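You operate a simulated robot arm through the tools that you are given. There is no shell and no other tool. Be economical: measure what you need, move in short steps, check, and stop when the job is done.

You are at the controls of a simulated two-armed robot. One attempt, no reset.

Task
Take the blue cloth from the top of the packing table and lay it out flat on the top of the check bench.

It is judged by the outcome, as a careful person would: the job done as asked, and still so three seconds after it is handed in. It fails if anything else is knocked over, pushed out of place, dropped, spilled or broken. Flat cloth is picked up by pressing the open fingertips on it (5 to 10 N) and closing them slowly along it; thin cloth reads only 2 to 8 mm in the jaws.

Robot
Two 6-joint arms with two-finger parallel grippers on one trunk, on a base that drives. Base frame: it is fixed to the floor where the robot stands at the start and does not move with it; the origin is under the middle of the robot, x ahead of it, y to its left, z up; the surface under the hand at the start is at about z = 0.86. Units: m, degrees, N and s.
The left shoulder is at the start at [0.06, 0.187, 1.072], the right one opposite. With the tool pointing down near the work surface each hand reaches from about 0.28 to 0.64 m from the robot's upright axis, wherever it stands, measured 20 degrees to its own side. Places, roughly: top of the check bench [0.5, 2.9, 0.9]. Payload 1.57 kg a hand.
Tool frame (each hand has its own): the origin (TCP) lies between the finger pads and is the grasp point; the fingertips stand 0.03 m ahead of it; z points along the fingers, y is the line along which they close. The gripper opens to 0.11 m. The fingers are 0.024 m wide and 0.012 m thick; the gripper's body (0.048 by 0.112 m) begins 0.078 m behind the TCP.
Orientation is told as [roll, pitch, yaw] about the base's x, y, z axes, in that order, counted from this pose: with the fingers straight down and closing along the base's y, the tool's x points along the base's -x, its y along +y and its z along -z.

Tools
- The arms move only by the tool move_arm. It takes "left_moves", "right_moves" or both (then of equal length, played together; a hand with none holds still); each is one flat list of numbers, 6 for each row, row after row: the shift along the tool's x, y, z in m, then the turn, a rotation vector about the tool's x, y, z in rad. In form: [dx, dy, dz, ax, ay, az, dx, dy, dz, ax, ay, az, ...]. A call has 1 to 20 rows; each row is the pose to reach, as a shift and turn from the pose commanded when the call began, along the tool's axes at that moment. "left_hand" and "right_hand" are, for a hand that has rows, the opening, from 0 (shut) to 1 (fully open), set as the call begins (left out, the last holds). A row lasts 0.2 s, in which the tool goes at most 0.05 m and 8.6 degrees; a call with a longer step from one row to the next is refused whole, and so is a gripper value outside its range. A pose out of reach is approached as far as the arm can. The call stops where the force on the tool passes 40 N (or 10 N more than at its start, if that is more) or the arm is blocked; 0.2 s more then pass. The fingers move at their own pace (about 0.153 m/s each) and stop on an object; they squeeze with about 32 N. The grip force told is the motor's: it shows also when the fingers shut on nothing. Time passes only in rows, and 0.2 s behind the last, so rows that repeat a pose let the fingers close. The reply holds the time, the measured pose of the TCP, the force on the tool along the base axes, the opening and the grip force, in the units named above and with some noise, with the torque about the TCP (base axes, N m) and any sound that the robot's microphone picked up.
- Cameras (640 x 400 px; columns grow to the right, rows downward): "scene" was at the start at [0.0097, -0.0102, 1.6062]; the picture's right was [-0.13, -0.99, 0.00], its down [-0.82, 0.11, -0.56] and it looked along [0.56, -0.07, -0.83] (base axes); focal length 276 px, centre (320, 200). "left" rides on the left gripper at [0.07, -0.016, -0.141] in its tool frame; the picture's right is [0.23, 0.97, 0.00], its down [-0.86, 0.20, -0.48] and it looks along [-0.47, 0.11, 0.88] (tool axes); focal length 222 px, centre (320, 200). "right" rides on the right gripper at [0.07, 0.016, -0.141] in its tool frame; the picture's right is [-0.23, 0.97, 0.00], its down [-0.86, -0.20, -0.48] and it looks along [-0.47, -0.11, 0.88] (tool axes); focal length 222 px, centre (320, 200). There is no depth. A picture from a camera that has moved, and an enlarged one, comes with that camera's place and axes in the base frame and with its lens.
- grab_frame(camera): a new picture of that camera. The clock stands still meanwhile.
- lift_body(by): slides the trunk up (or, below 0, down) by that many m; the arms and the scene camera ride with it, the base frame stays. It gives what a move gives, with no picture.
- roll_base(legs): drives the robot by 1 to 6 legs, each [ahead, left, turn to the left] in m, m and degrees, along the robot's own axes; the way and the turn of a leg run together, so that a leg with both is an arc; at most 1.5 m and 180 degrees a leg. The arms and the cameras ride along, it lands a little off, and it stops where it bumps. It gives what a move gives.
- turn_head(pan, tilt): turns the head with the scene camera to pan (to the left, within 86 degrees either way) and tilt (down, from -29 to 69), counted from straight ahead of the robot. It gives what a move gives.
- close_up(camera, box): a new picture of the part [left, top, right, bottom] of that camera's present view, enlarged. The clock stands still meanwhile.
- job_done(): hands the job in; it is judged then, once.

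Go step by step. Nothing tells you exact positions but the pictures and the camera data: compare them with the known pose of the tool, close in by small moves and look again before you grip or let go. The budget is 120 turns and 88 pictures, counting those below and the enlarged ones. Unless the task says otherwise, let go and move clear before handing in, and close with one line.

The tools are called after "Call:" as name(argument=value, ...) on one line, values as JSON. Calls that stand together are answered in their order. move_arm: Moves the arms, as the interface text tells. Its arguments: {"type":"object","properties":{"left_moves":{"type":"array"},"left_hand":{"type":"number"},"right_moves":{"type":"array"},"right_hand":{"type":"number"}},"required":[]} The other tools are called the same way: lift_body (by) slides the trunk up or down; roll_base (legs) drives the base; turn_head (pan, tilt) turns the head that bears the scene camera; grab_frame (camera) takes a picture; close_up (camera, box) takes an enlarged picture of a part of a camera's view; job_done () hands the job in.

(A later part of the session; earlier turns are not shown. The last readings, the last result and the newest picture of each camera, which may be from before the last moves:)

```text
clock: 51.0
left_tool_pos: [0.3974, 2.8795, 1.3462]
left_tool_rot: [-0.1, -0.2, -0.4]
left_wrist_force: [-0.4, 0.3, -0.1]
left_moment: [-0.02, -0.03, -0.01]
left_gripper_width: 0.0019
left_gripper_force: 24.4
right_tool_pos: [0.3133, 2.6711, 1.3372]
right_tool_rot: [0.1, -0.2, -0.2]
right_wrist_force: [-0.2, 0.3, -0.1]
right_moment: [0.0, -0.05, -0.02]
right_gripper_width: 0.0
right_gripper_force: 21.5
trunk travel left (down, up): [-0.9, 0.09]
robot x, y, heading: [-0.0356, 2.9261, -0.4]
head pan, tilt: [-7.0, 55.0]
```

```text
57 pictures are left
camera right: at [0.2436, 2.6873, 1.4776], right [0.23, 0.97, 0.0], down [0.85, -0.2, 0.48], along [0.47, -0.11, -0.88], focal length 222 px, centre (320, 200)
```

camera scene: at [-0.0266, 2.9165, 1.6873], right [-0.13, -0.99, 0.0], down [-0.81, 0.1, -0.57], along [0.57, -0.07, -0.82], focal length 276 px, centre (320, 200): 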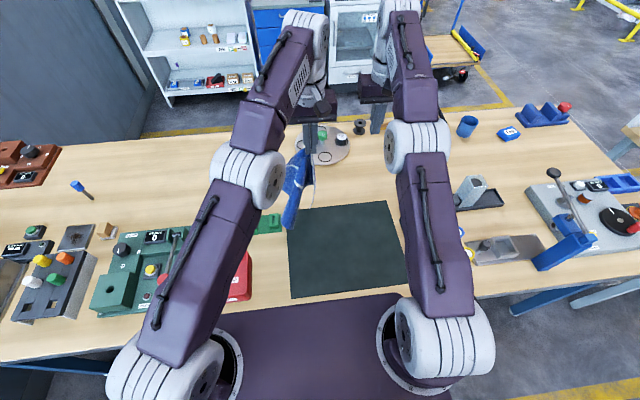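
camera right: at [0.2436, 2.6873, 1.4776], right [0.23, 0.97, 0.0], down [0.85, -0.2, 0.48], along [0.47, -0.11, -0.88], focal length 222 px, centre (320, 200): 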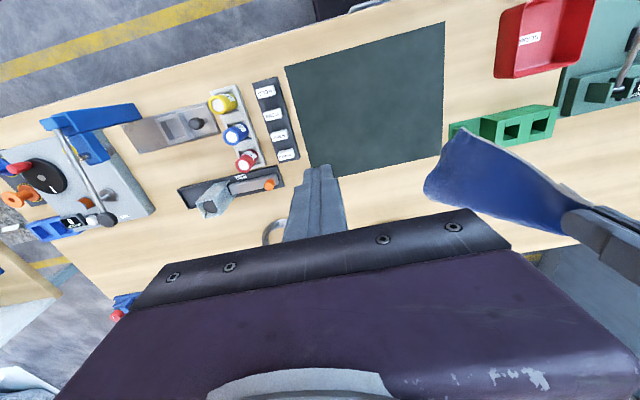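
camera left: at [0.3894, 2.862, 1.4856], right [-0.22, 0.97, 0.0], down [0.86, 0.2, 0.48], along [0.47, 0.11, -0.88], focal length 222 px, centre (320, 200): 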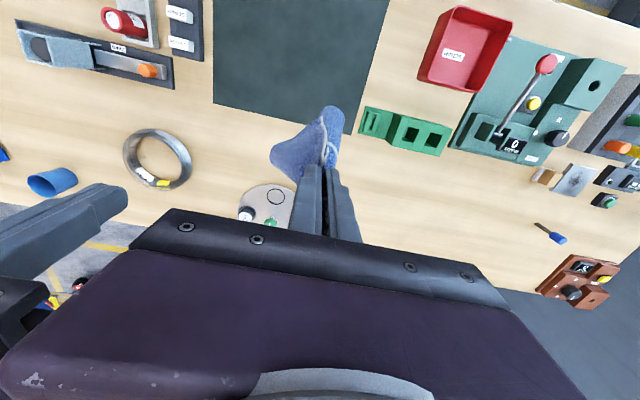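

Call:
roll_base(legs=[[0, -0.18, 0.4]])

Call:
lift_body(by=-0.06)

Call:
grab_frame(camera="scene")

```text
clock: 52.5
left_tool_pos: [0.4014, 2.7057, 1.3455]
left_tool_rot: [-0.2, 0.1, 0.2]
left_wrist_force: [-0.3, 0.2, -0.7]
left_moment: [-0.05, 0.01, -0.01]
left_gripper_width: 0.0023
left_gripper_force: 23.7
right_tool_pos: [0.3205, 2.4959, 1.3375]
right_tool_rot: [-0.2, 0.1, 0.2]
right_wrist_force: [-0.1, 0.1, -0.8]
right_moment: [-0.08, 0.0, 0.01]
right_gripper_width: 0.0002
right_gripper_force: 21.5
trunk travel left (down, up): [-0.9, 0.09]
robot x, y, heading: [-0.0377, 2.7418, 0.6]
head pan, tilt: [-7.0, 55.0]
```

```text
clock: 53.5
left_tool_pos: [0.4021, 2.7001, 1.284]
left_tool_rot: [-0.1, 0.1, 0.1]
left_wrist_force: [-0.5, 0.7, 0.2]
left_moment: [0.02, -0.03, -0.04]
left_gripper_width: 0.0021
left_gripper_force: 23.7
right_tool_pos: [0.3199, 2.4913, 1.2759]
right_tool_rot: [0.0, 0.0, 0.2]
right_wrist_force: [0.1, 0.2, -0.4]
right_moment: [0.02, -0.04, -0.04]
right_gripper_width: 0.0
right_gripper_force: 21.6
trunk travel left (down, up): [-0.84, 0.15]
robot x, y, heading: [-0.0354, 2.7409, 0.2]
head pan, tilt: [-7.0, 55.0]
```

```text
56 pictures are left
camera scene: at [-0.0271, 2.7334, 1.7473], right [-0.12, -0.99, 0.0], down [-0.81, 0.1, -0.57], along [0.57, -0.07, -0.82], focal length 276 px, centre (320, 200)
```

scene: 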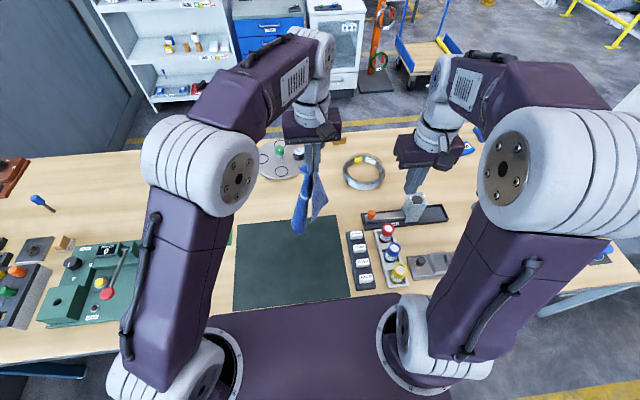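

I raise the trunk and lower the arms relative to it, which gains reach, then move the left hand forward to x ≈ 0.56.

Call:
lift_body(by=0.14)

Call:
move_arm(left_moves=[0, 0, 0.04, 0, 0, 0, -0.02, 0, 0.08, 0, 0, 0, -0.05, 0, 0.11, 0, 0, 0, -0.09, 0, 0.12, 0, 0, 0, -0.13, 0, 0.12, 0, 0, 0, -0.16, 0, 0.12, 0, 0, 0, -0.16, 0, 0.12, 0, 0, 0])

Call:
grab_frame(camera="scene")

Call:
grab_frame(camera="left")

```text
clock: 55.2
left_tool_pos: [0.4021, 2.7004, 1.4261]
left_tool_rot: [-0.1, 0.0, 0.2]
left_wrist_force: [0.8, 0.4, -0.2]
left_moment: [-0.01, -0.01, -0.04]
left_gripper_width: 0.0021
left_gripper_force: 24.0
right_tool_pos: [0.3197, 2.4912, 1.4162]
right_tool_rot: [0.0, -0.1, 0.2]
right_wrist_force: [0.6, 0.3, -0.3]
right_moment: [-0.03, 0.0, 0.0]
right_gripper_width: 0.0001
right_gripper_force: 21.5
trunk travel left (down, up): [-0.98, 0.01]
robot x, y, heading: [-0.0374, 2.7436, 0.2]
head pan, tilt: [-7.0, 55.0]
```

```text
clock: 56.8
left_tool_pos: [0.5101, 2.7172, 1.301]
left_tool_rot: [0.0, 0.0, 0.2]
left_wrist_force: [-0.5, 0.2, 0.1]
left_moment: [0.0, 0.04, -0.03]
left_gripper_width: 0.0023
left_gripper_force: 24.4
left hand out of reach, approached as far as the arm can: row 5, 6, 7
right_tool_pos: [0.3209, 2.4918, 1.415]
right_tool_rot: [0.0, 0.0, 0.2]
right_wrist_force: [-0.4, -0.4, 0.8]
right_moment: [-0.01, 0.0, -0.01]
right_gripper_width: 0.0
right_gripper_force: 21.2
trunk travel left (down, up): [-0.98, 0.01]
robot x, y, heading: [-0.0406, 2.7436, 0.4]
head pan, tilt: [-7.0, 55.0]
```

```text
55 pictures are left
camera scene: at [-0.027, 2.7337, 1.8872], right [-0.12, -0.99, 0.0], down [-0.81, 0.1, -0.57], along [0.57, -0.07, -0.82], focal length 276 px, centre (320, 200)
```

scene: 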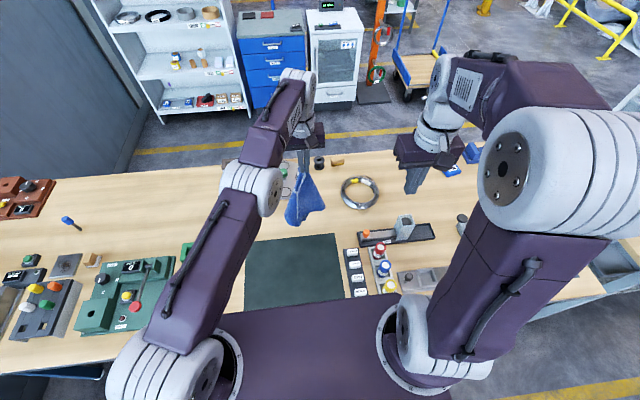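

```text
54 pictures are left
camera left: at [0.439, 2.7005, 1.4423], right [-0.23, 0.97, 0.0], down [0.85, 0.2, 0.48], along [0.47, 0.11, -0.88], focal length 222 px, centre (320, 200)
```

left: 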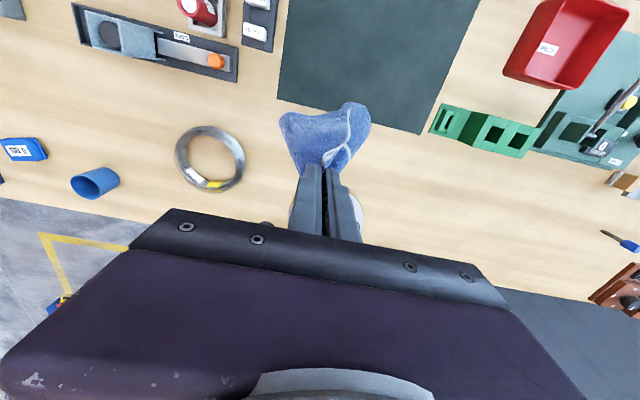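

I lay the cloth down in an arc, dragging diagonally toward the front left, hand ending about x 0.29, y 2.90 just above the bench.

Call:
move_arm(left_moves=[0, 0, 0.03, 0, 0, 0, 0, 0, 0.061, 0, 0, 0, 0.03, 0.026, 0.064, 0, 0, 0, 0.06, 0.051, 0.073, 0, 0, 0, 0.089, 0.076, 0.088, 0, 0, 0, 0.116, 0.098, 0.108, 0, 0, 0, 0.141, 0.12, 0.134, 0, 0, 0, 0.163, 0.138, 0.164, 0, 0, 0, 0.182, 0.154, 0.198, 0, 0, 0, 0.197, 0.167, 0.235, 0, 0, 0, 0.209, 0.177, 0.275, 0, 0, 0, 0.216, 0.183, 0.305, 0, 0, 0, 0.22, 0.186, 0.325, 0, 0, 0])

Call:
grab_frame(camera="scene")

Call:
grab_frame(camera="left")

Call:
grab_frame(camera="right")

```text
clock: 59.6
left_tool_pos: [0.5274, 2.8152, 1.0654]
left_tool_rot: [0.0, 0.2, 0.3]
left_wrist_force: [-0.4, 0.5, -0.2]
left_moment: [-0.01, 0.01, -0.03]
left_gripper_width: 0.0021
left_gripper_force: 23.7
left hand out of reach, approached as far as the arm can: row 3, 4, 5, 6, 7, 8, 9, 10, 11, 12, 13
right_tool_pos: [0.3219, 2.4924, 1.4168]
right_tool_rot: [0.0, 0.0, 0.3]
right_wrist_force: [0.5, 0.4, 0.5]
right_moment: [-0.01, -0.02, 0.04]
right_gripper_width: 0.0002
right_gripper_force: 21.8
trunk travel left (down, up): [-0.98, 0.01]
robot x, y, heading: [-0.0317, 2.7447, 0.4]
head pan, tilt: [-7.0, 55.0]
```

```text
53 pictures are left
camera scene: at [-0.026, 2.736, 1.8873], right [-0.12, -0.99, 0.0], down [-0.81, 0.1, -0.57], along [0.57, -0.07, -0.82], focal length 276 px, centre (320, 200)
```

scene: 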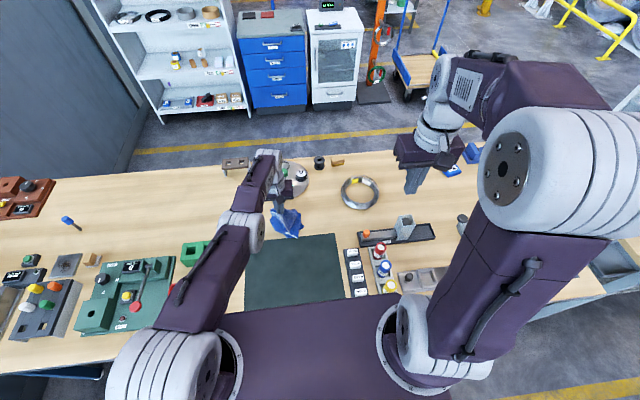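

```text
52 pictures are left
camera left: at [0.4569, 2.7992, 1.2066], right [-0.23, 0.97, 0.0], down [0.86, 0.2, 0.48], along [0.46, 0.11, -0.88], focal length 222 px, centre (320, 200)
```

left: 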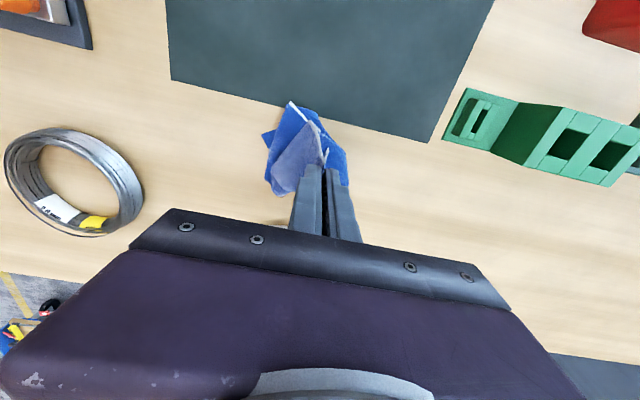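

```text
51 pictures are left
camera right: at [0.2513, 2.5095, 1.557], right [0.22, 0.97, 0.0], down [0.86, -0.2, 0.48], along [0.47, -0.11, -0.88], focal length 222 px, centre (320, 200)
```

right: 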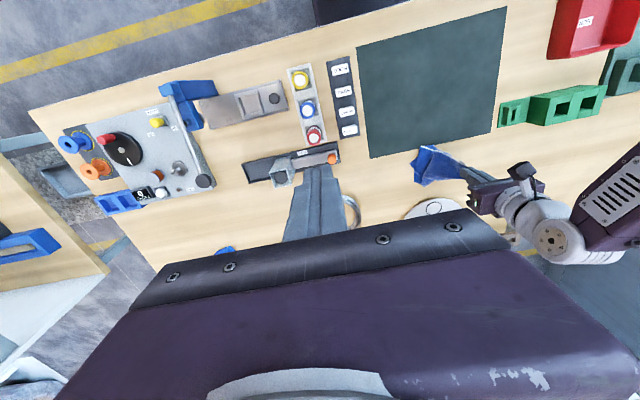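

The arm lagged, stretched out. The hand is at [0.527, 2.815, 1.065] with the cloth just touching the bench. I retract in smaller moves toward the robot.

Call:
move_arm(left_moves=[0.03, 0, 0, 0, 0, 0, 0.06, 0, 0.0, 0, 0, 0, 0.09, 0.0, 0.0, 0, 0, 0])

Call:
grab_frame(camera="scene")

```text
clock: 60.4
left_tool_pos: [0.5192, 2.8046, 1.0492]
left_tool_rot: [0.0, 0.1, 0.2]
left_wrist_force: [0.3, -0.8, 0.8]
left_moment: [-0.01, -0.03, -0.04]
left_gripper_width: 0.0018
left_gripper_force: 23.8
left hand out of reach, approached as far as the arm can: row 1, 2, 3
right_tool_pos: [0.3209, 2.4917, 1.416]
right_tool_rot: [0.0, 0.0, 0.3]
right_wrist_force: [-0.7, 0.3, -0.3]
right_moment: [-0.02, -0.04, -0.01]
right_gripper_width: 0.0
right_gripper_force: 21.4
trunk travel left (down, up): [-0.98, 0.01]
robot x, y, heading: [-0.0355, 2.7432, 0.3]
head pan, tilt: [-7.0, 55.0]
```

```text
50 pictures are left
camera scene: at [-0.0267, 2.7344, 1.8873], right [-0.12, -0.99, 0.0], down [-0.81, 0.1, -0.57], along [0.57, -0.07, -0.82], focal length 276 px, centre (320, 200)
```

scene: 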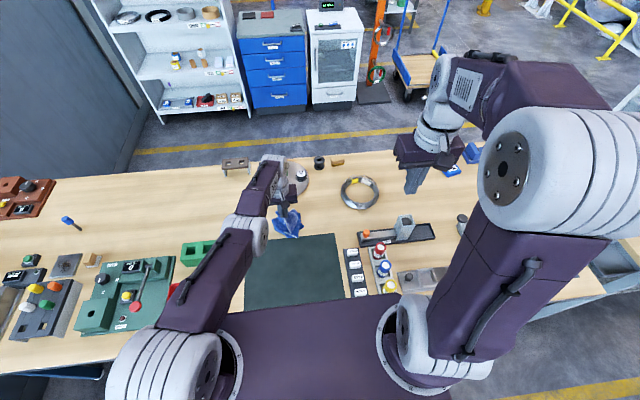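

The low hand relative to the raised trunk seems to be the limit. I raise the hand and lower the trunk in turn.

Call:
move_arm(left_moves=[0, 0, -0.04, 0, 0, 0, 0, 0, -0.08, 0, 0, 0, 0, 0, -0.12, 0, 0, 0])

Call:
lift_body(by=-0.15)

```text
clock: 61.2
left_tool_pos: [0.5409, 2.7982, 1.168]
left_tool_rot: [0.0, 0.1, 0.3]
left_wrist_force: [-0.8, 0.4, 0.0]
left_moment: [0.01, 0.02, 0.0]
left_gripper_width: 0.0021
left_gripper_force: 23.6
left hand out of reach, approached as far as the arm can: row 1, 2, 3
right_tool_pos: [0.3203, 2.4916, 1.4164]
right_tool_rot: [-0.1, 0.0, 0.2]
right_wrist_force: [0.5, 0.2, 0.3]
right_moment: [0.0, 0.02, 0.0]
right_gripper_width: 0.0
right_gripper_force: 21.1
trunk travel left (down, up): [-0.98, 0.01]
robot x, y, heading: [-0.0359, 2.7423, 0.1]
head pan, tilt: [-7.0, 55.0]
```

```text
clock: 63.0
left_tool_pos: [0.5405, 2.7975, 1.0181]
left_tool_rot: [0.0, 0.2, 0.2]
left_wrist_force: [0.7, 0.2, 0.5]
left_moment: [0.0, 0.01, -0.05]
left_gripper_width: 0.0019
left_gripper_force: 24.2
right_tool_pos: [0.32, 2.4923, 1.2662]
right_tool_rot: [-0.1, 0.1, 0.1]
right_wrist_force: [0.0, -0.3, -0.3]
right_moment: [-0.01, 0.04, 0.02]
right_gripper_width: 0.0
right_gripper_force: 21.2
trunk travel left (down, up): [-0.83, 0.16]
robot x, y, heading: [-0.0381, 2.7462, 0.1]
head pan, tilt: [-7.0, 55.0]
```

Call:
move_arm(left_moves=[0.04, 0.0, 0.0, 0, 0, 0, 0.08, 0.0, 0.0, 0, 0, 0, 0.12, 0.0, 0, 0, 0, 0, 0.12, 0, 0, 0, 0, 0])

Call:
grab_frame(camera="scene")

```text
clock: 64.0
left_tool_pos: [0.5341, 2.7795, 1.0132]
left_tool_rot: [0.1, 0.3, 0.2]
left_wrist_force: [-1.0, -0.2, -0.3]
left_moment: [0.04, 0.0, -0.07]
left_gripper_width: 0.0023
left_gripper_force: 23.8
left hand out of reach, approached as far as the arm can: row 1, 2, 3, 4
right_tool_pos: [0.321, 2.4915, 1.2661]
right_tool_rot: [0.0, 0.1, 0.2]
right_wrist_force: [0.0, -0.7, -0.6]
right_moment: [-0.01, 0.01, 0.0]
right_gripper_width: 0.0
right_gripper_force: 21.5
trunk travel left (down, up): [-0.83, 0.16]
robot x, y, heading: [-0.0352, 2.741, 0.2]
head pan, tilt: [-7.0, 55.0]
```

```text
49 pictures are left
camera scene: at [-0.0267, 2.7341, 1.7373], right [-0.12, -0.99, 0.0], down [-0.81, 0.1, -0.57], along [0.57, -0.07, -0.82], focal length 276 px, centre (320, 200)
```

scene: 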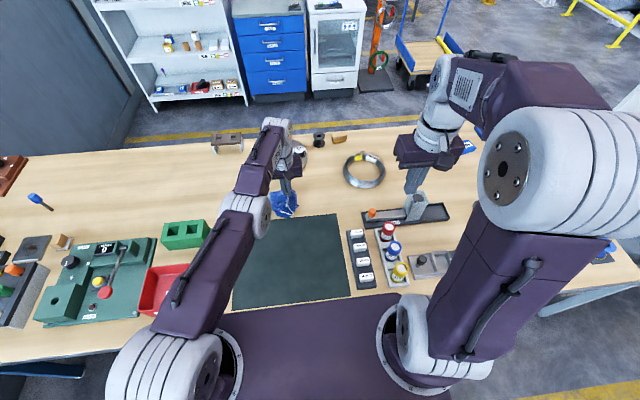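

The left arm sits fully straight. I try lifting and retracting together, to bend the elbow again.

Call:
move_arm(left_moves=[0.02, 0.0, -0.04, 0, 0, 0, 0.04, 0.0, -0.08, 0, 0, 0, 0.06, 0.0, -0.12, 0, 0, 0, 0.08, 0, -0.16, 0, 0, 0, 0.1, 0, -0.2, 0, 0, 0, 0.12, 0, -0.24, 0, 0, 0, 0.14, 0, -0.27, 0, 0, 0])

Call:
grab_frame(camera="scene")

```text
clock: 65.6
left_tool_pos: [0.471, 2.7524, 1.2928]
left_tool_rot: [0.1, 0.5, 0.3]
left_wrist_force: [0.3, -0.3, -0.6]
left_moment: [0.0, 0.03, -0.02]
left_gripper_width: 0.002
left_gripper_force: 23.7
left hand out of reach, approached as far as the arm can: row 1, 2, 3, 4, 5, 6, 7
right_tool_pos: [0.3235, 2.4919, 1.2664]
right_tool_rot: [0.0, 0.1, 0.1]
right_wrist_force: [-0.1, 0.2, 0.0]
right_moment: [-0.01, 0.02, 0.01]
right_gripper_width: 0.0
right_gripper_force: 21.5
trunk travel left (down, up): [-0.83, 0.16]
robot x, y, heading: [-0.0374, 2.7456, 0.1]
head pan, tilt: [-7.0, 55.0]
```

```text
48 pictures are left
camera scene: at [-0.0236, 2.7338, 1.7372], right [-0.12, -0.99, 0.0], down [-0.81, 0.1, -0.57], along [0.57, -0.07, -0.82], focal length 276 px, centre (320, 200)
```

scene: 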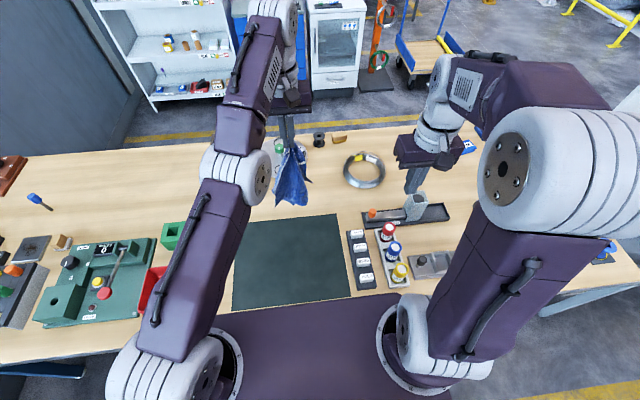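

Call:
move_arm(left_moves=[0.03, 0.0, 0.0, 0, 0, 0, 0.06, 0.0, 0.0, 0, 0, 0, 0.09, 0.0, 0, 0, 0, 0, 0.12, 0, 0, 0, 0, 0])

```text
clock: 66.6
left_tool_pos: [0.4457, 2.7073, 1.2982]
left_tool_rot: [0.0, 0.2, 0.2]
left_wrist_force: [-0.4, -0.6, -0.2]
left_moment: [0.01, 0.0, 0.01]
left_gripper_width: 0.0025
left_gripper_force: 23.5
left hand out of reach, approached as far as the arm can: row 1, 2, 3, 4
right_tool_pos: [0.3195, 2.4905, 1.2648]
right_tool_rot: [0.0, -0.2, 0.1]
right_wrist_force: [-0.7, -0.6, 0.5]
right_moment: [0.0, -0.01, -0.01]
right_gripper_width: 0.0
right_gripper_force: 20.8
trunk travel left (down, up): [-0.83, 0.16]
robot x, y, heading: [-0.0369, 2.7459, 0.2]
head pan, tilt: [-7.0, 55.0]
```

Call:
move_arm(left_moves=[0.03, 0.0, 0.02, 0, -0.1, 0, 0.06, 0.0, 0.04, 0, -0.2, 0, 0.09, 0.0, 0.06, 0, -0.3, 0, 0.12, 0, 0.08, 0, -0.4, 0, 0.12, 0, 0.08, 0, -0.4, 0])

```text
clock: 67.8
left_tool_pos: [0.3676, 2.6099, 1.3945]
left_tool_rot: [3.6, -19.0, 0.3]
left_wrist_force: [-0.2, 0.3, 0.9]
left_moment: [-0.04, 0.02, -0.04]
left_gripper_width: 0.0021
left_gripper_force: 24.0
left hand out of reach, approached as far as the arm can: row 1, 2, 3, 4, 5
right_tool_pos: [0.3203, 2.4916, 1.2652]
right_tool_rot: [0.1, 0.0, 0.1]
right_wrist_force: [-0.9, 0.4, 0.7]
right_moment: [-0.04, 0.0, 0.01]
right_gripper_width: 0.0
right_gripper_force: 21.3
trunk travel left (down, up): [-0.83, 0.16]
robot x, y, heading: [-0.0366, 2.7407, 0.2]
head pan, tilt: [-7.0, 55.0]
```

Call:
grab_frame(camera="scene")

```text
47 pictures are left
camera scene: at [-0.0272, 2.7346, 1.7373], right [-0.12, -0.99, 0.0], down [-0.81, 0.1, -0.57], along [0.57, -0.07, -0.82], focal length 276 px, centre (320, 200)
```

scene: 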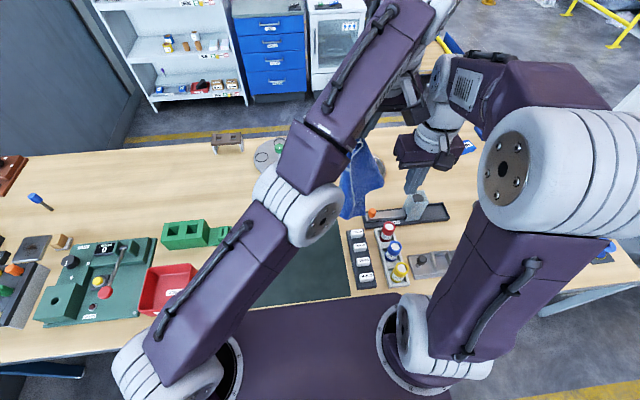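

The arm is stuck just past straight. I move it down and outward (the way that straightens and re-bends the elbow properly), away from the right hand, undoing the tilt.

Call:
move_arm(left_moves=[-0.008, 0.018, 0.038, 0.01, 0.055, 0, -0.016, 0.036, 0.076, 0.02, 0.11, 0, -0.024, 0.054, 0.114, 0.03, 0.165, 0, -0.032, 0.072, 0.152, 0.04, 0.22, 0, -0.04, 0.09, 0.19, 0.05, 0.275, 0, -0.05, 0.105, 0.228, 0.063, 0.33, 0])

```text
clock: 69.2
left_tool_pos: [0.5003, 2.736, 1.2082]
left_tool_rot: [-0.2, 0.2, 0.8]
left_wrist_force: [1.2, 0.1, -0.6]
left_moment: [0.01, 0.1, -0.05]
left_gripper_width: 0.002
left_gripper_force: 24.1
left hand out of reach, approached as far as the arm can: row 1, 2, 3, 4, 5, 6
right_tool_pos: [0.3227, 2.4921, 1.2653]
right_tool_rot: [0.0, 0.1, 0.3]
right_wrist_force: [0.2, -0.1, 0.6]
right_moment: [-0.03, 0.03, -0.04]
right_gripper_width: 0.0
right_gripper_force: 21.3
trunk travel left (down, up): [-0.83, 0.16]
robot x, y, heading: [-0.0361, 2.7423, 0.2]
head pan, tilt: [-7.0, 55.0]
```

Call:
move_arm(left_moves=[-0.03, 0, 0.04, 0, 0, 0, -0.06, 0, 0.08, 0, 0, 0, -0.09, 0, 0.115, 0, 0, 0, -0.1, 0, 0.15, 0, 0, 0])

Call:
move_arm(left_moves=[0.02, 0, 0.02, 0, 0, 0, 0.05, 0, 0.03, 0, 0, 0, 0.08, 0, 0.03, 0, 0, 0])

```text
clock: 70.2
left_tool_pos: [0.5315, 2.7548, 1.0617]
left_tool_rot: [-0.2, -0.1, 0.9]
left_wrist_force: [-0.7, 0.0, -0.4]
left_moment: [-0.03, -0.02, -0.02]
left_gripper_width: 0.0023
left_gripper_force: 23.9
left hand out of reach, approached as far as the arm can: row 1, 2, 3, 4
right_tool_pos: [0.3208, 2.4926, 1.2659]
right_tool_rot: [0.0, -0.1, 0.2]
right_wrist_force: [-0.6, -0.2, 0.8]
right_moment: [0.02, 0.02, -0.01]
right_gripper_width: 0.0
right_gripper_force: 21.1
trunk travel left (down, up): [-0.83, 0.16]
robot x, y, heading: [-0.0401, 2.7415, 0.0]
head pan, tilt: [-7.0, 55.0]
```

```text
clock: 71.0
left_tool_pos: [0.5218, 2.7377, 1.0341]
left_tool_rot: [-0.1, 0.1, 0.9]
left_wrist_force: [-0.6, 0.4, 0.6]
left_moment: [0.0, 0.0, -0.01]
left_gripper_width: 0.002
left_gripper_force: 23.3
left hand out of reach, approached as far as the arm can: row 1, 2, 3
right_tool_pos: [0.3214, 2.4915, 1.2659]
right_tool_rot: [0.0, -0.1, 0.2]
right_wrist_force: [0.2, 0.0, -0.2]
right_moment: [-0.03, -0.02, -0.04]
right_gripper_width: 0.0
right_gripper_force: 21.7
trunk travel left (down, up): [-0.83, 0.16]
robot x, y, heading: [-0.0359, 2.7409, 0.4]
head pan, tilt: [-7.0, 55.0]
```

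Call:
move_arm(left_moves=[-0.03, 0, -0.04, 0, 0, 0, -0.06, 0, -0.08, 0, 0, 0, -0.09, 0, -0.1, 0, 0, 0, -0.09, 0, -0.1, 0, 0, 0, -0.09, 0, -0.1, 0, 0, 0, -0.09, 0, -0.06, 0, 0, 0, -0.09, 0, -0.02, 0, 0, 0, -0.08, 0, 0.02, 0, 0, 0, -0.05, 0, 0.05, 0, 0, 0, -0.02, 0, 0.06, 0, 0, 0, 0.02, 0, 0.06, 0, 0, 0, 0.06, 0, 0.06, 0, 0, 0])

```text
clock: 73.6
left_tool_pos: [0.4609, 2.7384, 0.9772]
left_tool_rot: [-0.2, -0.3, 0.9]
left_wrist_force: [-0.7, -0.2, -0.2]
left_moment: [-0.04, -0.05, -0.03]
left_gripper_width: 0.0022
left_gripper_force: 23.4
left hand out of reach, approached as far as the arm can: row 1, 2, 3, 4, 5, 6, 7, 8, 9, 10
right_tool_pos: [0.3184, 2.4926, 1.2664]
right_tool_rot: [0.1, -0.1, 0.1]
right_wrist_force: [0.0, 0.0, 0.0]
right_moment: [-0.03, -0.05, 0.02]
right_gripper_width: 0.0002
right_gripper_force: 21.6
trunk travel left (down, up): [-0.83, 0.16]
robot x, y, heading: [-0.04, 2.7439, 0.2]
head pan, tilt: [-7.0, 55.0]
```

The elbow bends again. Now I drag the cloth gently toward the front left and look.

Call:
move_arm(left_moves=[0.03, 0.03, 0.0, 0, 0, 0, 0.06, 0.06, 0.01, 0, 0, 0, 0.09, 0.09, 0.02, 0, 0, 0, 0.12, 0.12, 0.03, 0, 0, 0, 0.14, 0.14, 0.035, 0, 0, 0])

Call:
grab_frame(camera="scene")

Call:
grab_frame(camera="left")

Call:
grab_frame(camera="right")

```text
clock: 74.8
left_tool_pos: [0.3176, 2.8756, 0.9396]
left_tool_rot: [-0.2, -0.1, 0.9]
left_wrist_force: [0.2, 0.8, -0.4]
left_moment: [0.01, 0.0, -0.01]
left_gripper_width: 0.0019
left_gripper_force: 23.8
right_tool_pos: [0.3199, 2.4931, 1.2662]
right_tool_rot: [0.0, 0.0, 0.2]
right_wrist_force: [-1.3, 0.3, -0.6]
right_moment: [-0.01, 0.01, 0.0]
right_gripper_width: 0.0
right_gripper_force: 21.3
trunk travel left (down, up): [-0.83, 0.16]
robot x, y, heading: [-0.0389, 2.7439, 0.1]
head pan, tilt: [-7.0, 55.0]
```

```text
46 pictures are left
camera scene: at [-0.0275, 2.7353, 1.7373], right [-0.12, -0.99, 0.0], down [-0.81, 0.1, -0.57], along [0.57, -0.07, -0.82], focal length 276 px, centre (320, 200)
```

scene: 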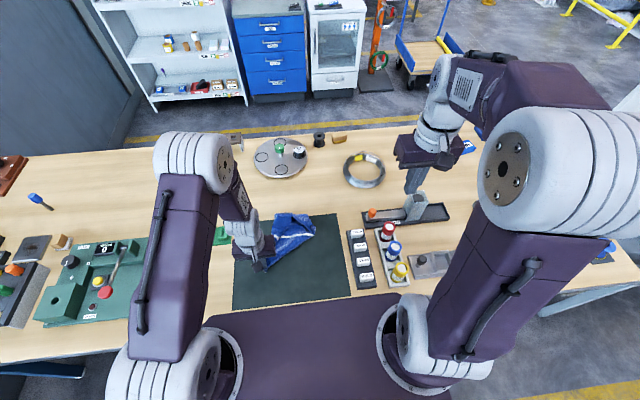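

```text
45 pictures are left
camera left: at [0.2478, 2.8586, 1.0797], right [-0.24, 0.97, 0.0], down [0.85, 0.21, 0.48], along [0.47, 0.11, -0.88], focal length 222 px, centre (320, 200)
```

left: 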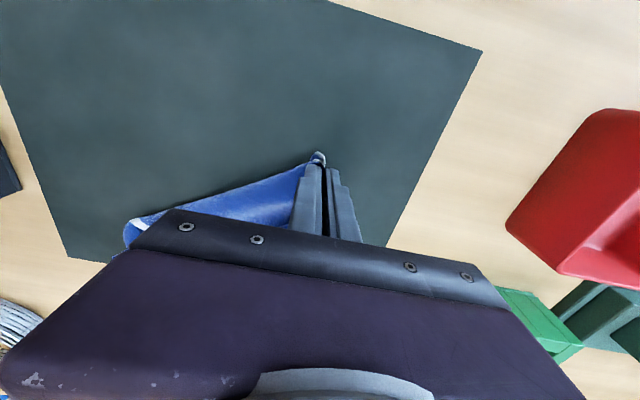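

```text
44 pictures are left
camera right: at [0.2501, 2.5089, 1.4071], right [0.22, 0.97, 0.0], down [0.86, -0.2, 0.48], along [0.47, -0.11, -0.88], focal length 222 px, centre (320, 200)
```

right: 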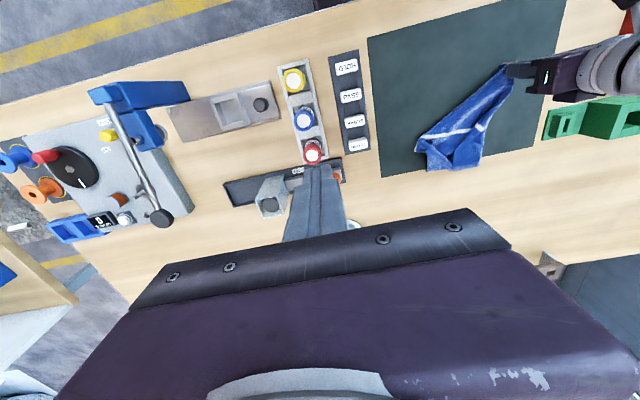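

Cloth lies on the mat in a narrow folded strip. I zoom with the right and scene cameras.

Call:
close_up(camera="right", box=[380, 40, 560, 190])

Call:
close_up(camera="scene", box=[220, 190, 360, 300])

```text
2.67 times, centred on (470, 115) of right
camera zoom: at [0.2501, 2.5089, 1.4071], right [0.22, 0.97, 0.0], down [0.86, -0.2, 0.48], along [0.47, -0.11, -0.88], focal length 592 px, centre (-80, 427)
```

zoom: 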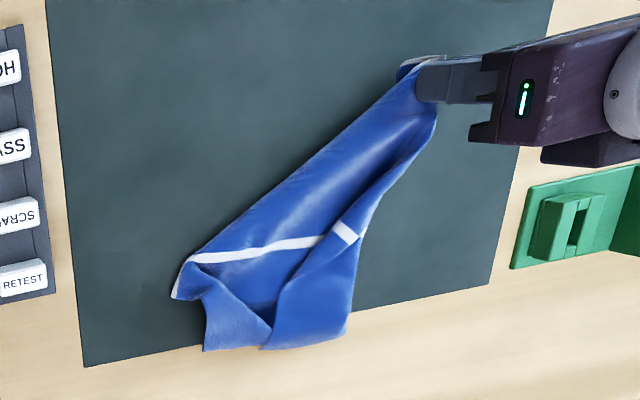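

```text
3.64 times, centred on (290, 245) of scene
camera zoom: at [-0.0275, 2.7353, 1.7373], right [-0.12, -0.99, 0.0], down [-0.81, 0.1, -0.57], along [0.57, -0.07, -0.82], focal length 1003 px, centre (429, 36)
```

zoom: 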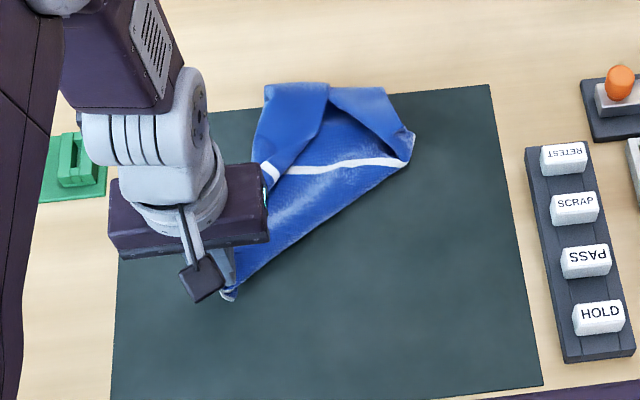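

The left edge of the cloth (A at the left hand to D at the far end) looks free; with the right hand on D, lifting both lets the sheet hang open. D is too far for the right hand, so I drag the cloth a bit toward the right and nearer.

Call:
move_arm(left_moves=[0.01, -0.03, 0, 0, 0, 0, 0.02, -0.06, 0, 0, 0, 0, 0.03, -0.09, 0, 0, 0, 0, 0.04, -0.11, 0, 0, 0, 0])

Call:
close_up(camera="scene", box=[220, 180, 380, 300])

Call:
close_up(camera="right", box=[330, 20, 540, 220])

```text
clock: 75.8
left_tool_pos: [0.2816, 2.7638, 0.939]
left_tool_rot: [-0.1, 0.0, 0.9]
left_wrist_force: [-0.7, -0.3, -0.4]
left_moment: [0.01, 0.0, -0.04]
left_gripper_width: 0.0022
left_gripper_force: 23.8
right_tool_pos: [0.3196, 2.4915, 1.2651]
right_tool_rot: [0.1, -0.1, 0.1]
right_wrist_force: [-0.9, 0.2, -0.7]
right_moment: [0.01, 0.03, -0.03]
right_gripper_width: 0.0001
right_gripper_force: 21.1
trunk travel left (down, up): [-0.83, 0.16]
robot x, y, heading: [-0.0349, 2.7418, 0.1]
head pan, tilt: [-7.0, 55.0]
```

```text
3.33 times, centred on (300, 240) of scene
camera zoom: at [-0.0274, 2.7332, 1.7373], right [-0.12, -0.99, 0.0], down [-0.81, 0.1, -0.57], along [0.57, -0.07, -0.82], focal length 919 px, centre (387, 67)
```

zoom: 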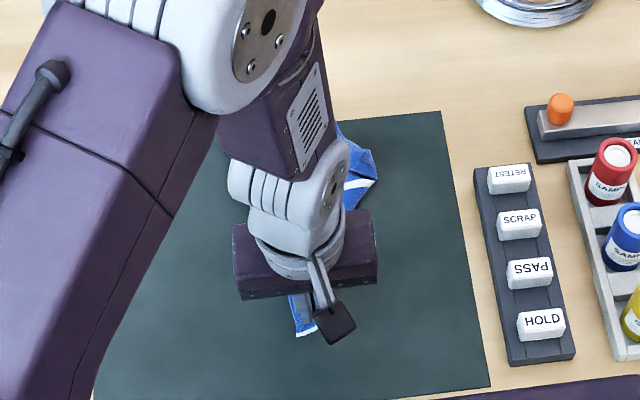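

```text
2.00 times, centred on (435, 120) of right
camera zoom: at [0.2502, 2.5073, 1.4068], right [0.22, 0.97, 0.0], down [0.86, -0.2, 0.48], along [0.47, -0.11, -0.88], focal length 444 px, centre (90, 360)
```

zoom: 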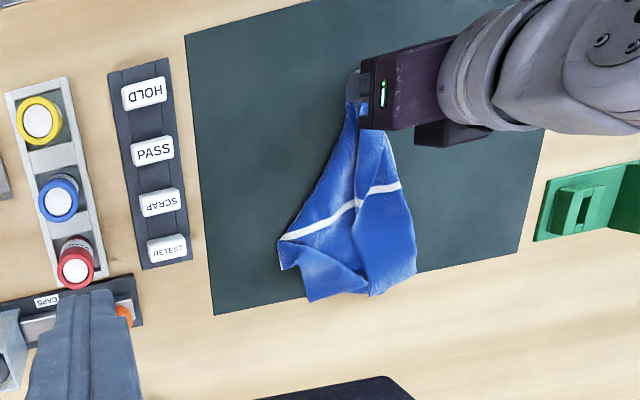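

Call:
move_arm(left_moves=[0, -0.04, 0, 0, 0, 0, 0, -0.08, 0, 0, 0, 0])

Call:
roll_base(legs=[[0, 0.09, 0]])

Call:
close_up(camera="right", box=[330, 20, 540, 220])

```text
clock: 76.4
left_tool_pos: [0.2823, 2.683, 0.9406]
left_tool_rot: [-0.1, 0.0, 0.9]
left_wrist_force: [0.2, 0.5, 0.5]
left_moment: [0.02, 0.03, -0.03]
left_gripper_width: 0.0021
left_gripper_force: 23.6
right_tool_pos: [0.3198, 2.4914, 1.2663]
right_tool_rot: [0.1, 0.0, 0.2]
right_wrist_force: [-0.5, 0.3, 0.5]
right_moment: [0.02, 0.0, -0.01]
right_gripper_width: 0.0
right_gripper_force: 21.2
trunk travel left (down, up): [-0.83, 0.16]
robot x, y, heading: [-0.0366, 2.7445, 0.2]
head pan, tilt: [-7.0, 55.0]
```

```text
clock: 77.5
left_tool_pos: [0.282, 2.7699, 0.9403]
left_tool_rot: [0.1, 0.0, 0.8]
left_wrist_force: [0.2, -0.5, 0.6]
left_moment: [0.01, 0.02, 0.0]
left_gripper_width: 0.002
left_gripper_force: 24.2
right_tool_pos: [0.3192, 2.5763, 1.2655]
right_tool_rot: [0.2, 0.0, 0.1]
right_wrist_force: [-0.8, -0.3, -0.3]
right_moment: [0.07, 0.0, 0.0]
right_gripper_width: 0.0
right_gripper_force: 21.0
trunk travel left (down, up): [-0.83, 0.16]
robot x, y, heading: [-0.0371, 2.8341, 0.1]
head pan, tilt: [-7.0, 55.0]
```

```text
2.00 times, centred on (435, 120) of right
camera zoom: at [0.2499, 2.592, 1.406], right [0.23, 0.97, 0.0], down [0.86, -0.2, 0.48], along [0.47, -0.1, -0.88], focal length 444 px, centre (90, 360)
```

zoom: 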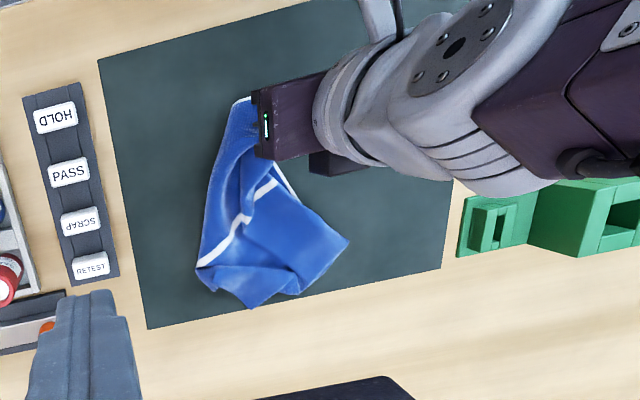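

Call:
close_up(camera="right", box=[385, 60, 455, 125])

Call:
close_up(camera="right", box=[385, 100, 510, 180])

```text
6.15 times, centred on (420, 92) of right
camera zoom: at [0.2499, 2.592, 1.406], right [0.23, 0.97, 0.0], down [0.86, -0.2, 0.48], along [0.47, -0.1, -0.88], focal length 1367 px, centre (-295, 862)
```

zoom: 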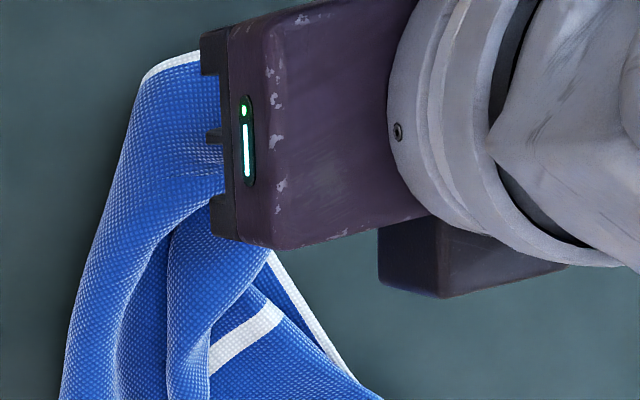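

```text
5.00 times, centred on (448, 140) of right
camera zoom: at [0.2499, 2.592, 1.406], right [0.23, 0.97, 0.0], down [0.86, -0.2, 0.48], along [0.47, -0.1, -0.88], focal length 1111 px, centre (-318, 500)
```

zoom: 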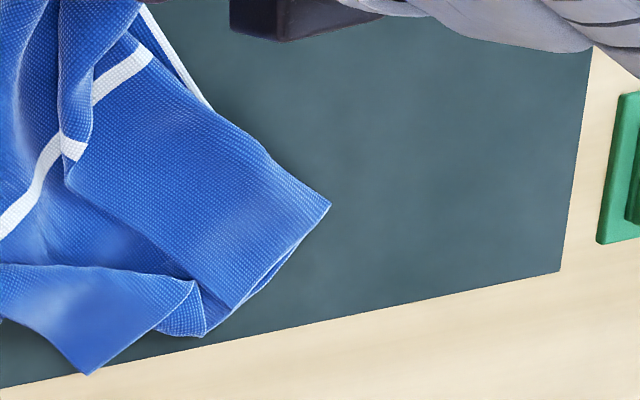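

D, the free far-left corner, is clearly visible at about [0.436, 2.849]. To free the way for the right arm I move the left hand (holding A) to the left, then look again.

Call:
move_arm(left_moves=[0.0, 0.04, -0.01, 0, 0, 0, -0.01, 0.08, -0.015, 0, 0, 0, -0.02, 0.125, -0.015, 0, 0, 0, -0.03, 0.165, -0.015, 0, 0, 0])

Call:
close_up(camera="right", box=[370, 40, 570, 180])

```text
clock: 78.5
left_tool_pos: [0.3097, 2.9404, 0.9559]
left_tool_rot: [-0.2, 0.0, 0.8]
left_wrist_force: [0.0, -0.1, -0.2]
left_moment: [0.0, -0.01, -0.01]
left_gripper_width: 0.0022
left_gripper_force: 23.6
right_tool_pos: [0.32, 2.5814, 1.2657]
right_tool_rot: [-0.1, 0.0, 0.1]
right_wrist_force: [0.3, 0.6, 0.9]
right_moment: [-0.05, 0.01, 0.0]
right_gripper_width: 0.0
right_gripper_force: 21.3
trunk travel left (down, up): [-0.83, 0.16]
robot x, y, heading: [-0.0392, 2.835, 0.2]
head pan, tilt: [-7.0, 55.0]
```

```text
2.86 times, centred on (470, 110) of right
camera zoom: at [0.2504, 2.5977, 1.407], right [0.23, 0.97, 0.0], down [0.86, -0.2, 0.48], along [0.47, -0.11, -0.88], focal length 635 px, centre (-109, 457)
```

zoom: 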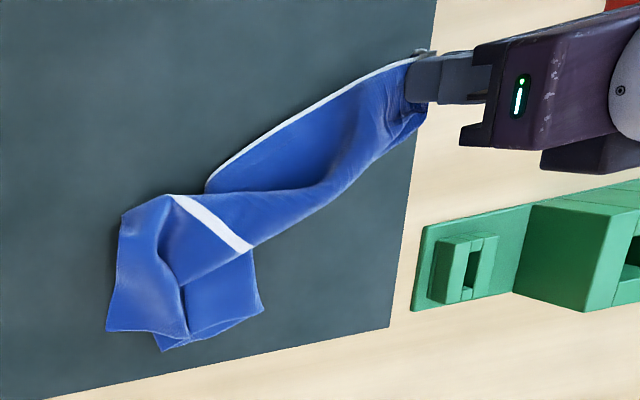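

Now the hem runs free from the left hand to about [0.351, 2.81], lying single on the mat. I'll pinch it there with the right hand turned 90° (so the bodies stay clear), hovering first.

Call:
move_arm(right_moves=[-0.003, 0.021, 0.018, 0, 0, -0.143, -0.007, 0.042, 0.036, 0, 0, -0.286, -0.011, 0.064, 0.054, 0, 0, -0.429, -0.015, 0.085, 0.072, 0, 0, -0.571, -0.018, 0.106, 0.09, 0, 0, -0.714, -0.022, 0.128, 0.11, 0, 0, -0.857, -0.026, 0.149, 0.13, 0, 0, -1.0, -0.03, 0.17, 0.15, 0, 0, -1.143, -0.033, 0.191, 0.17, 0, 0, -1.286, -0.037, 0.213, 0.195, 0, 0, -1.429, -0.04, 0.234, 0.215, 0, 0, -1.571], right_hand=0.32)

Call:
grab_frame(camera="right")

Call:
grab_frame(camera="scene")

```text
clock: 80.9
left_tool_pos: [0.3101, 2.9401, 0.9554]
left_tool_rot: [-0.2, 0.0, 0.8]
left_wrist_force: [0.7, -0.7, -0.6]
left_moment: [-0.02, -0.01, -0.03]
left_gripper_width: 0.0021
left_gripper_force: 23.4
right_tool_pos: [0.3606, 2.8153, 1.0517]
right_tool_rot: [0.0, -0.1, 90.3]
right_wrist_force: [0.2, 0.3, 0.3]
right_moment: [-0.04, 0.03, 0.02]
right_gripper_width: 0.0354
right_gripper_force: 0.0
trunk travel left (down, up): [-0.83, 0.16]
robot x, y, heading: [-0.0399, 2.8327, 0.3]
head pan, tilt: [-7.0, 55.0]
```

```text
35 pictures are left
camera right: at [0.3443, 2.7452, 1.1917], right [-0.97, 0.22, 0.0], down [0.2, 0.86, 0.48], along [0.11, 0.47, -0.88], focal length 222 px, centre (320, 200)
```

right: 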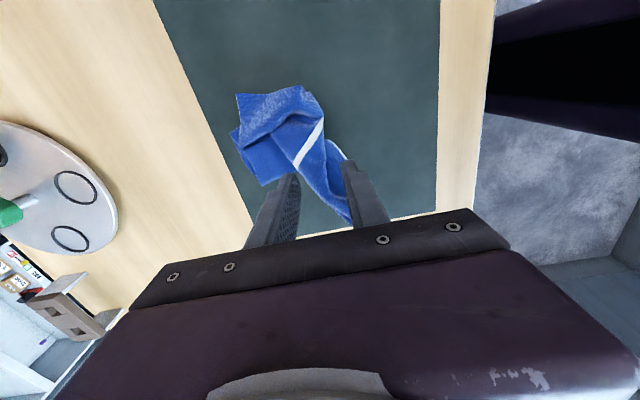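

```text
34 pictures are left
camera scene: at [-0.0264, 2.8243, 1.7373], right [-0.12, -0.99, 0.0], down [-0.81, 0.1, -0.57], along [0.57, -0.07, -0.82], focal length 276 px, centre (320, 200)
```

scene: 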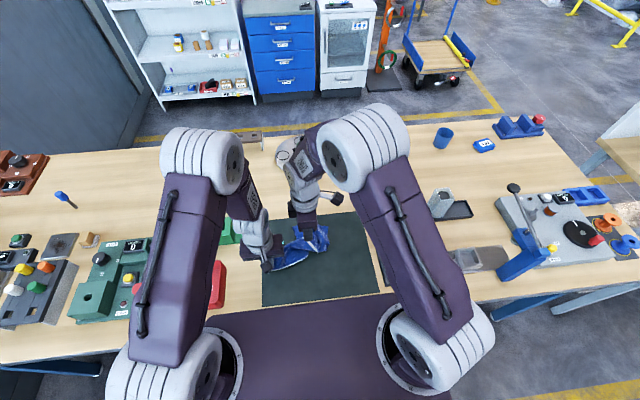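

Call:
close_up(camera="right", box=[220, 80, 400, 230])

```text
2.67 times, centred on (310, 155) of right
camera zoom: at [0.3443, 2.7452, 1.1917], right [-0.97, 0.22, 0.0], down [0.2, 0.86, 0.48], along [0.11, 0.47, -0.88], focal length 592 px, centre (347, 320)
```

zoom: 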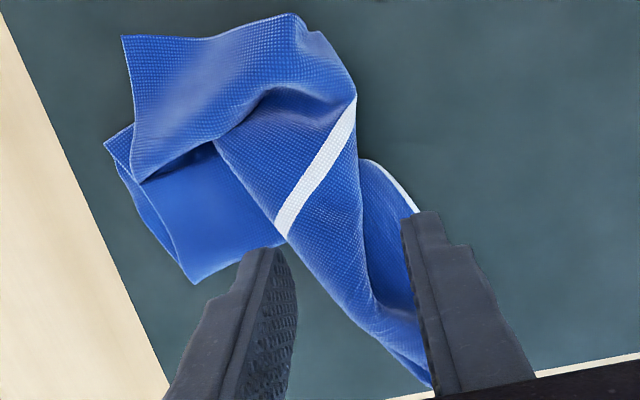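

The single-layer pocket by the hem is too narrow, but corner D's flap at about [0.44, 2.835] is broad and clear. I move the right hand over it and descend to about 1.5 cm above.

Call:
move_arm(right_moves=[-0.007, -0.025, 0.02, 0, 0, 0, -0.014, -0.05, 0.04, 0, 0, 0, -0.02, -0.0755, 0.07, 0, 0, 0, -0.02, -0.0755, 0.1, 0, 0, 0, -0.02, -0.0755, 0.1, 0, 0, 0], right_hand=0.25)

Call:
close_up(camera="right", box=[240, 60, 420, 210])

```text
clock: 82.1
left_tool_pos: [0.3093, 2.9391, 0.9559]
left_tool_rot: [-0.2, 0.0, 0.9]
left_wrist_force: [-0.1, -0.5, 1.2]
left_moment: [0.01, 0.03, -0.05]
left_gripper_width: 0.0023
left_gripper_force: 23.8
right_tool_pos: [0.4353, 2.8337, 0.9496]
right_tool_rot: [0.1, -0.1, 90.2]
right_wrist_force: [-0.7, -1.1, -0.2]
right_moment: [-0.01, 0.0, 0.0]
right_gripper_width: 0.0274
right_gripper_force: 0.1
trunk travel left (down, up): [-0.83, 0.16]
robot x, y, heading: [-0.0391, 2.8338, -0.0]
head pan, tilt: [-7.0, 55.0]
```

```text
2.67 times, centred on (330, 135) of right
camera zoom: at [0.4186, 2.7637, 1.0902], right [-0.97, 0.22, 0.0], down [0.2, 0.86, 0.48], along [0.11, 0.47, -0.88], focal length 592 px, centre (293, 373)
```

zoom: 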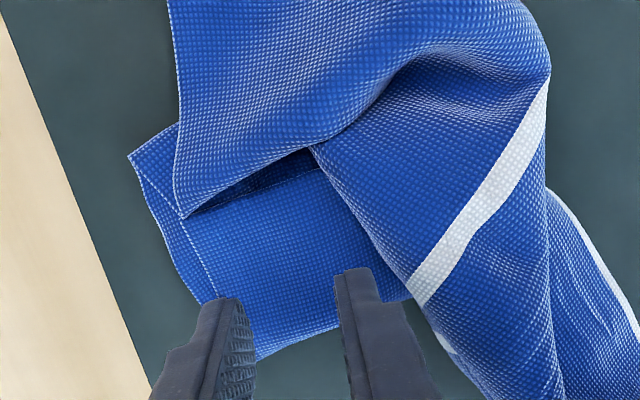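

Placement looks right: about 1.7 cm inside the left edge near D. I lower slowly to contact.

Call:
move_arm(right_moves=[0, 0, 0.006, 0, 0, 0, 0, 0, 0.011, 0, 0, 0, 0, 0, 0.013, 0, 0, 0, 0, 0, 0.013, 0, 0, 0])

```text
clock: 83.1
left_tool_pos: [0.3102, 2.9389, 0.9543]
left_tool_rot: [-0.2, 0.1, 0.9]
left_wrist_force: [0.0, 0.6, 0.1]
left_moment: [0.0, 0.03, -0.05]
left_gripper_width: 0.002
left_gripper_force: 23.6
right_tool_pos: [0.4343, 2.8337, 0.936]
right_tool_rot: [0.1, 0.0, 90.1]
right_wrist_force: [0.6, 0.0, -0.6]
right_moment: [0.02, 0.02, -0.01]
right_gripper_width: 0.0274
right_gripper_force: 0.0
trunk travel left (down, up): [-0.83, 0.16]
robot x, y, heading: [-0.0358, 2.8373, 0.0]
head pan, tilt: [-7.0, 55.0]
```

Call:
move_arm(right_moves=[0, 0, 0.001, 0, 0, 0, 0, 0, 0.002, 0, 0, 0, 0, 0, 0.003, 0, 0, 0, 0, 0, 0.003, 0, 0, 0])

```text
clock: 84.1
left_tool_pos: [0.3089, 2.9393, 0.9537]
left_tool_rot: [-0.2, 0.0, 0.9]
left_wrist_force: [0.2, -0.1, 0.2]
left_moment: [0.0, -0.01, -0.02]
left_gripper_width: 0.0019
left_gripper_force: 22.9
right_tool_pos: [0.435, 2.8353, 0.9349]
right_tool_rot: [0.0, 0.0, 90.1]
right_wrist_force: [-0.2, 0.5, -0.1]
right_moment: [0.0, 0.02, 0.01]
right_gripper_width: 0.0275
right_gripper_force: 0.1
trunk travel left (down, up): [-0.83, 0.16]
robot x, y, heading: [-0.0394, 2.8301, 0.2]
head pan, tilt: [-7.0, 55.0]
```

Call:
move_arm(right_moves=[0, 0, 0.001, 0, 0, 0, 0, 0, 0.0018, 0, 0, 0, 0, 0, 0.0018, 0, 0, 0])

```text
clock: 84.9
left_tool_pos: [0.3096, 2.9389, 0.9534]
left_tool_rot: [-0.2, -0.1, 0.7]
left_wrist_force: [0.1, -0.2, 0.1]
left_moment: [0.02, 0.02, -0.03]
left_gripper_width: 0.002
left_gripper_force: 23.6
right_tool_pos: [0.4352, 2.8338, 0.9331]
right_tool_rot: [0.0, 0.0, 90.2]
right_wrist_force: [-0.8, 0.0, -0.6]
right_moment: [-0.04, 0.0, 0.0]
right_gripper_width: 0.0275
right_gripper_force: 0.1
trunk travel left (down, up): [-0.83, 0.16]
robot x, y, heading: [-0.0365, 2.8363, -0.1]
head pan, tilt: [-7.0, 55.0]
```

Call:
move_arm(right_moves=[0, 0, 0.001, 0, 0, 0, 0, 0, 0.0015, 0, 0, 0, 0, 0, 0.0015, 0, 0, 0])

```text
clock: 85.7
left_tool_pos: [0.3097, 2.9389, 0.9546]
left_tool_rot: [-0.1, -0.1, 0.8]
left_wrist_force: [0.7, -0.2, 0.2]
left_moment: [0.02, 0.02, -0.01]
left_gripper_width: 0.0022
left_gripper_force: 23.6
right_tool_pos: [0.4334, 2.8355, 0.9324]
right_tool_rot: [0.0, -0.1, 90.2]
right_wrist_force: [-0.4, 0.0, 0.2]
right_moment: [0.0, -0.01, 0.0]
right_gripper_width: 0.0276
right_gripper_force: 0.0
trunk travel left (down, up): [-0.83, 0.16]
robot x, y, heading: [-0.0383, 2.8306, -0.3]
head pan, tilt: [-7.0, 55.0]
```

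Call:
move_arm(right_moves=[0, 0, 0.001, 0, 0, 0, 0, 0, 0.0015, 0, 0, 0, 0, 0, 0.0015, 0, 0, 0])

```text
clock: 86.5
left_tool_pos: [0.3097, 2.9386, 0.9556]
left_tool_rot: [-0.2, 0.1, 0.8]
left_wrist_force: [-0.3, -0.1, 0.0]
left_moment: [0.01, -0.02, 0.0]
left_gripper_width: 0.0021
left_gripper_force: 23.6
right_tool_pos: [0.4353, 2.8345, 0.9297]
right_tool_rot: [0.0, 0.1, 90.1]
right_wrist_force: [0.5, -0.1, 0.5]
right_moment: [0.0, 0.01, 0.01]
right_gripper_width: 0.0275
right_gripper_force: 0.1
trunk travel left (down, up): [-0.83, 0.16]
robot x, y, heading: [-0.0394, 2.8346, -0.0]
head pan, tilt: [-7.0, 55.0]
```

Call:
move_arm(right_moves=[0, 0, 0.001, 0, 0, 0, 0, 0, 0.002, 0, 0, 0, 0, 0, 0.002, 0, 0, 0])

```text
clock: 87.3
left_tool_pos: [0.3102, 2.9397, 0.9552]
left_tool_rot: [-0.2, 0.0, 0.9]
left_wrist_force: [0.2, 0.0, 0.3]
left_moment: [-0.04, 0.0, 0.0]
left_gripper_width: 0.0021
left_gripper_force: 23.9
right_tool_pos: [0.4342, 2.8343, 0.9284]
right_tool_rot: [0.0, 0.0, 90.1]
right_wrist_force: [0.2, 0.4, -0.1]
right_moment: [0.0, 0.02, 0.01]
right_gripper_width: 0.0273
right_gripper_force: 0.0
trunk travel left (down, up): [-0.83, 0.16]
robot x, y, heading: [-0.0328, 2.8315, -0.2]
head pan, tilt: [-7.0, 55.0]
```

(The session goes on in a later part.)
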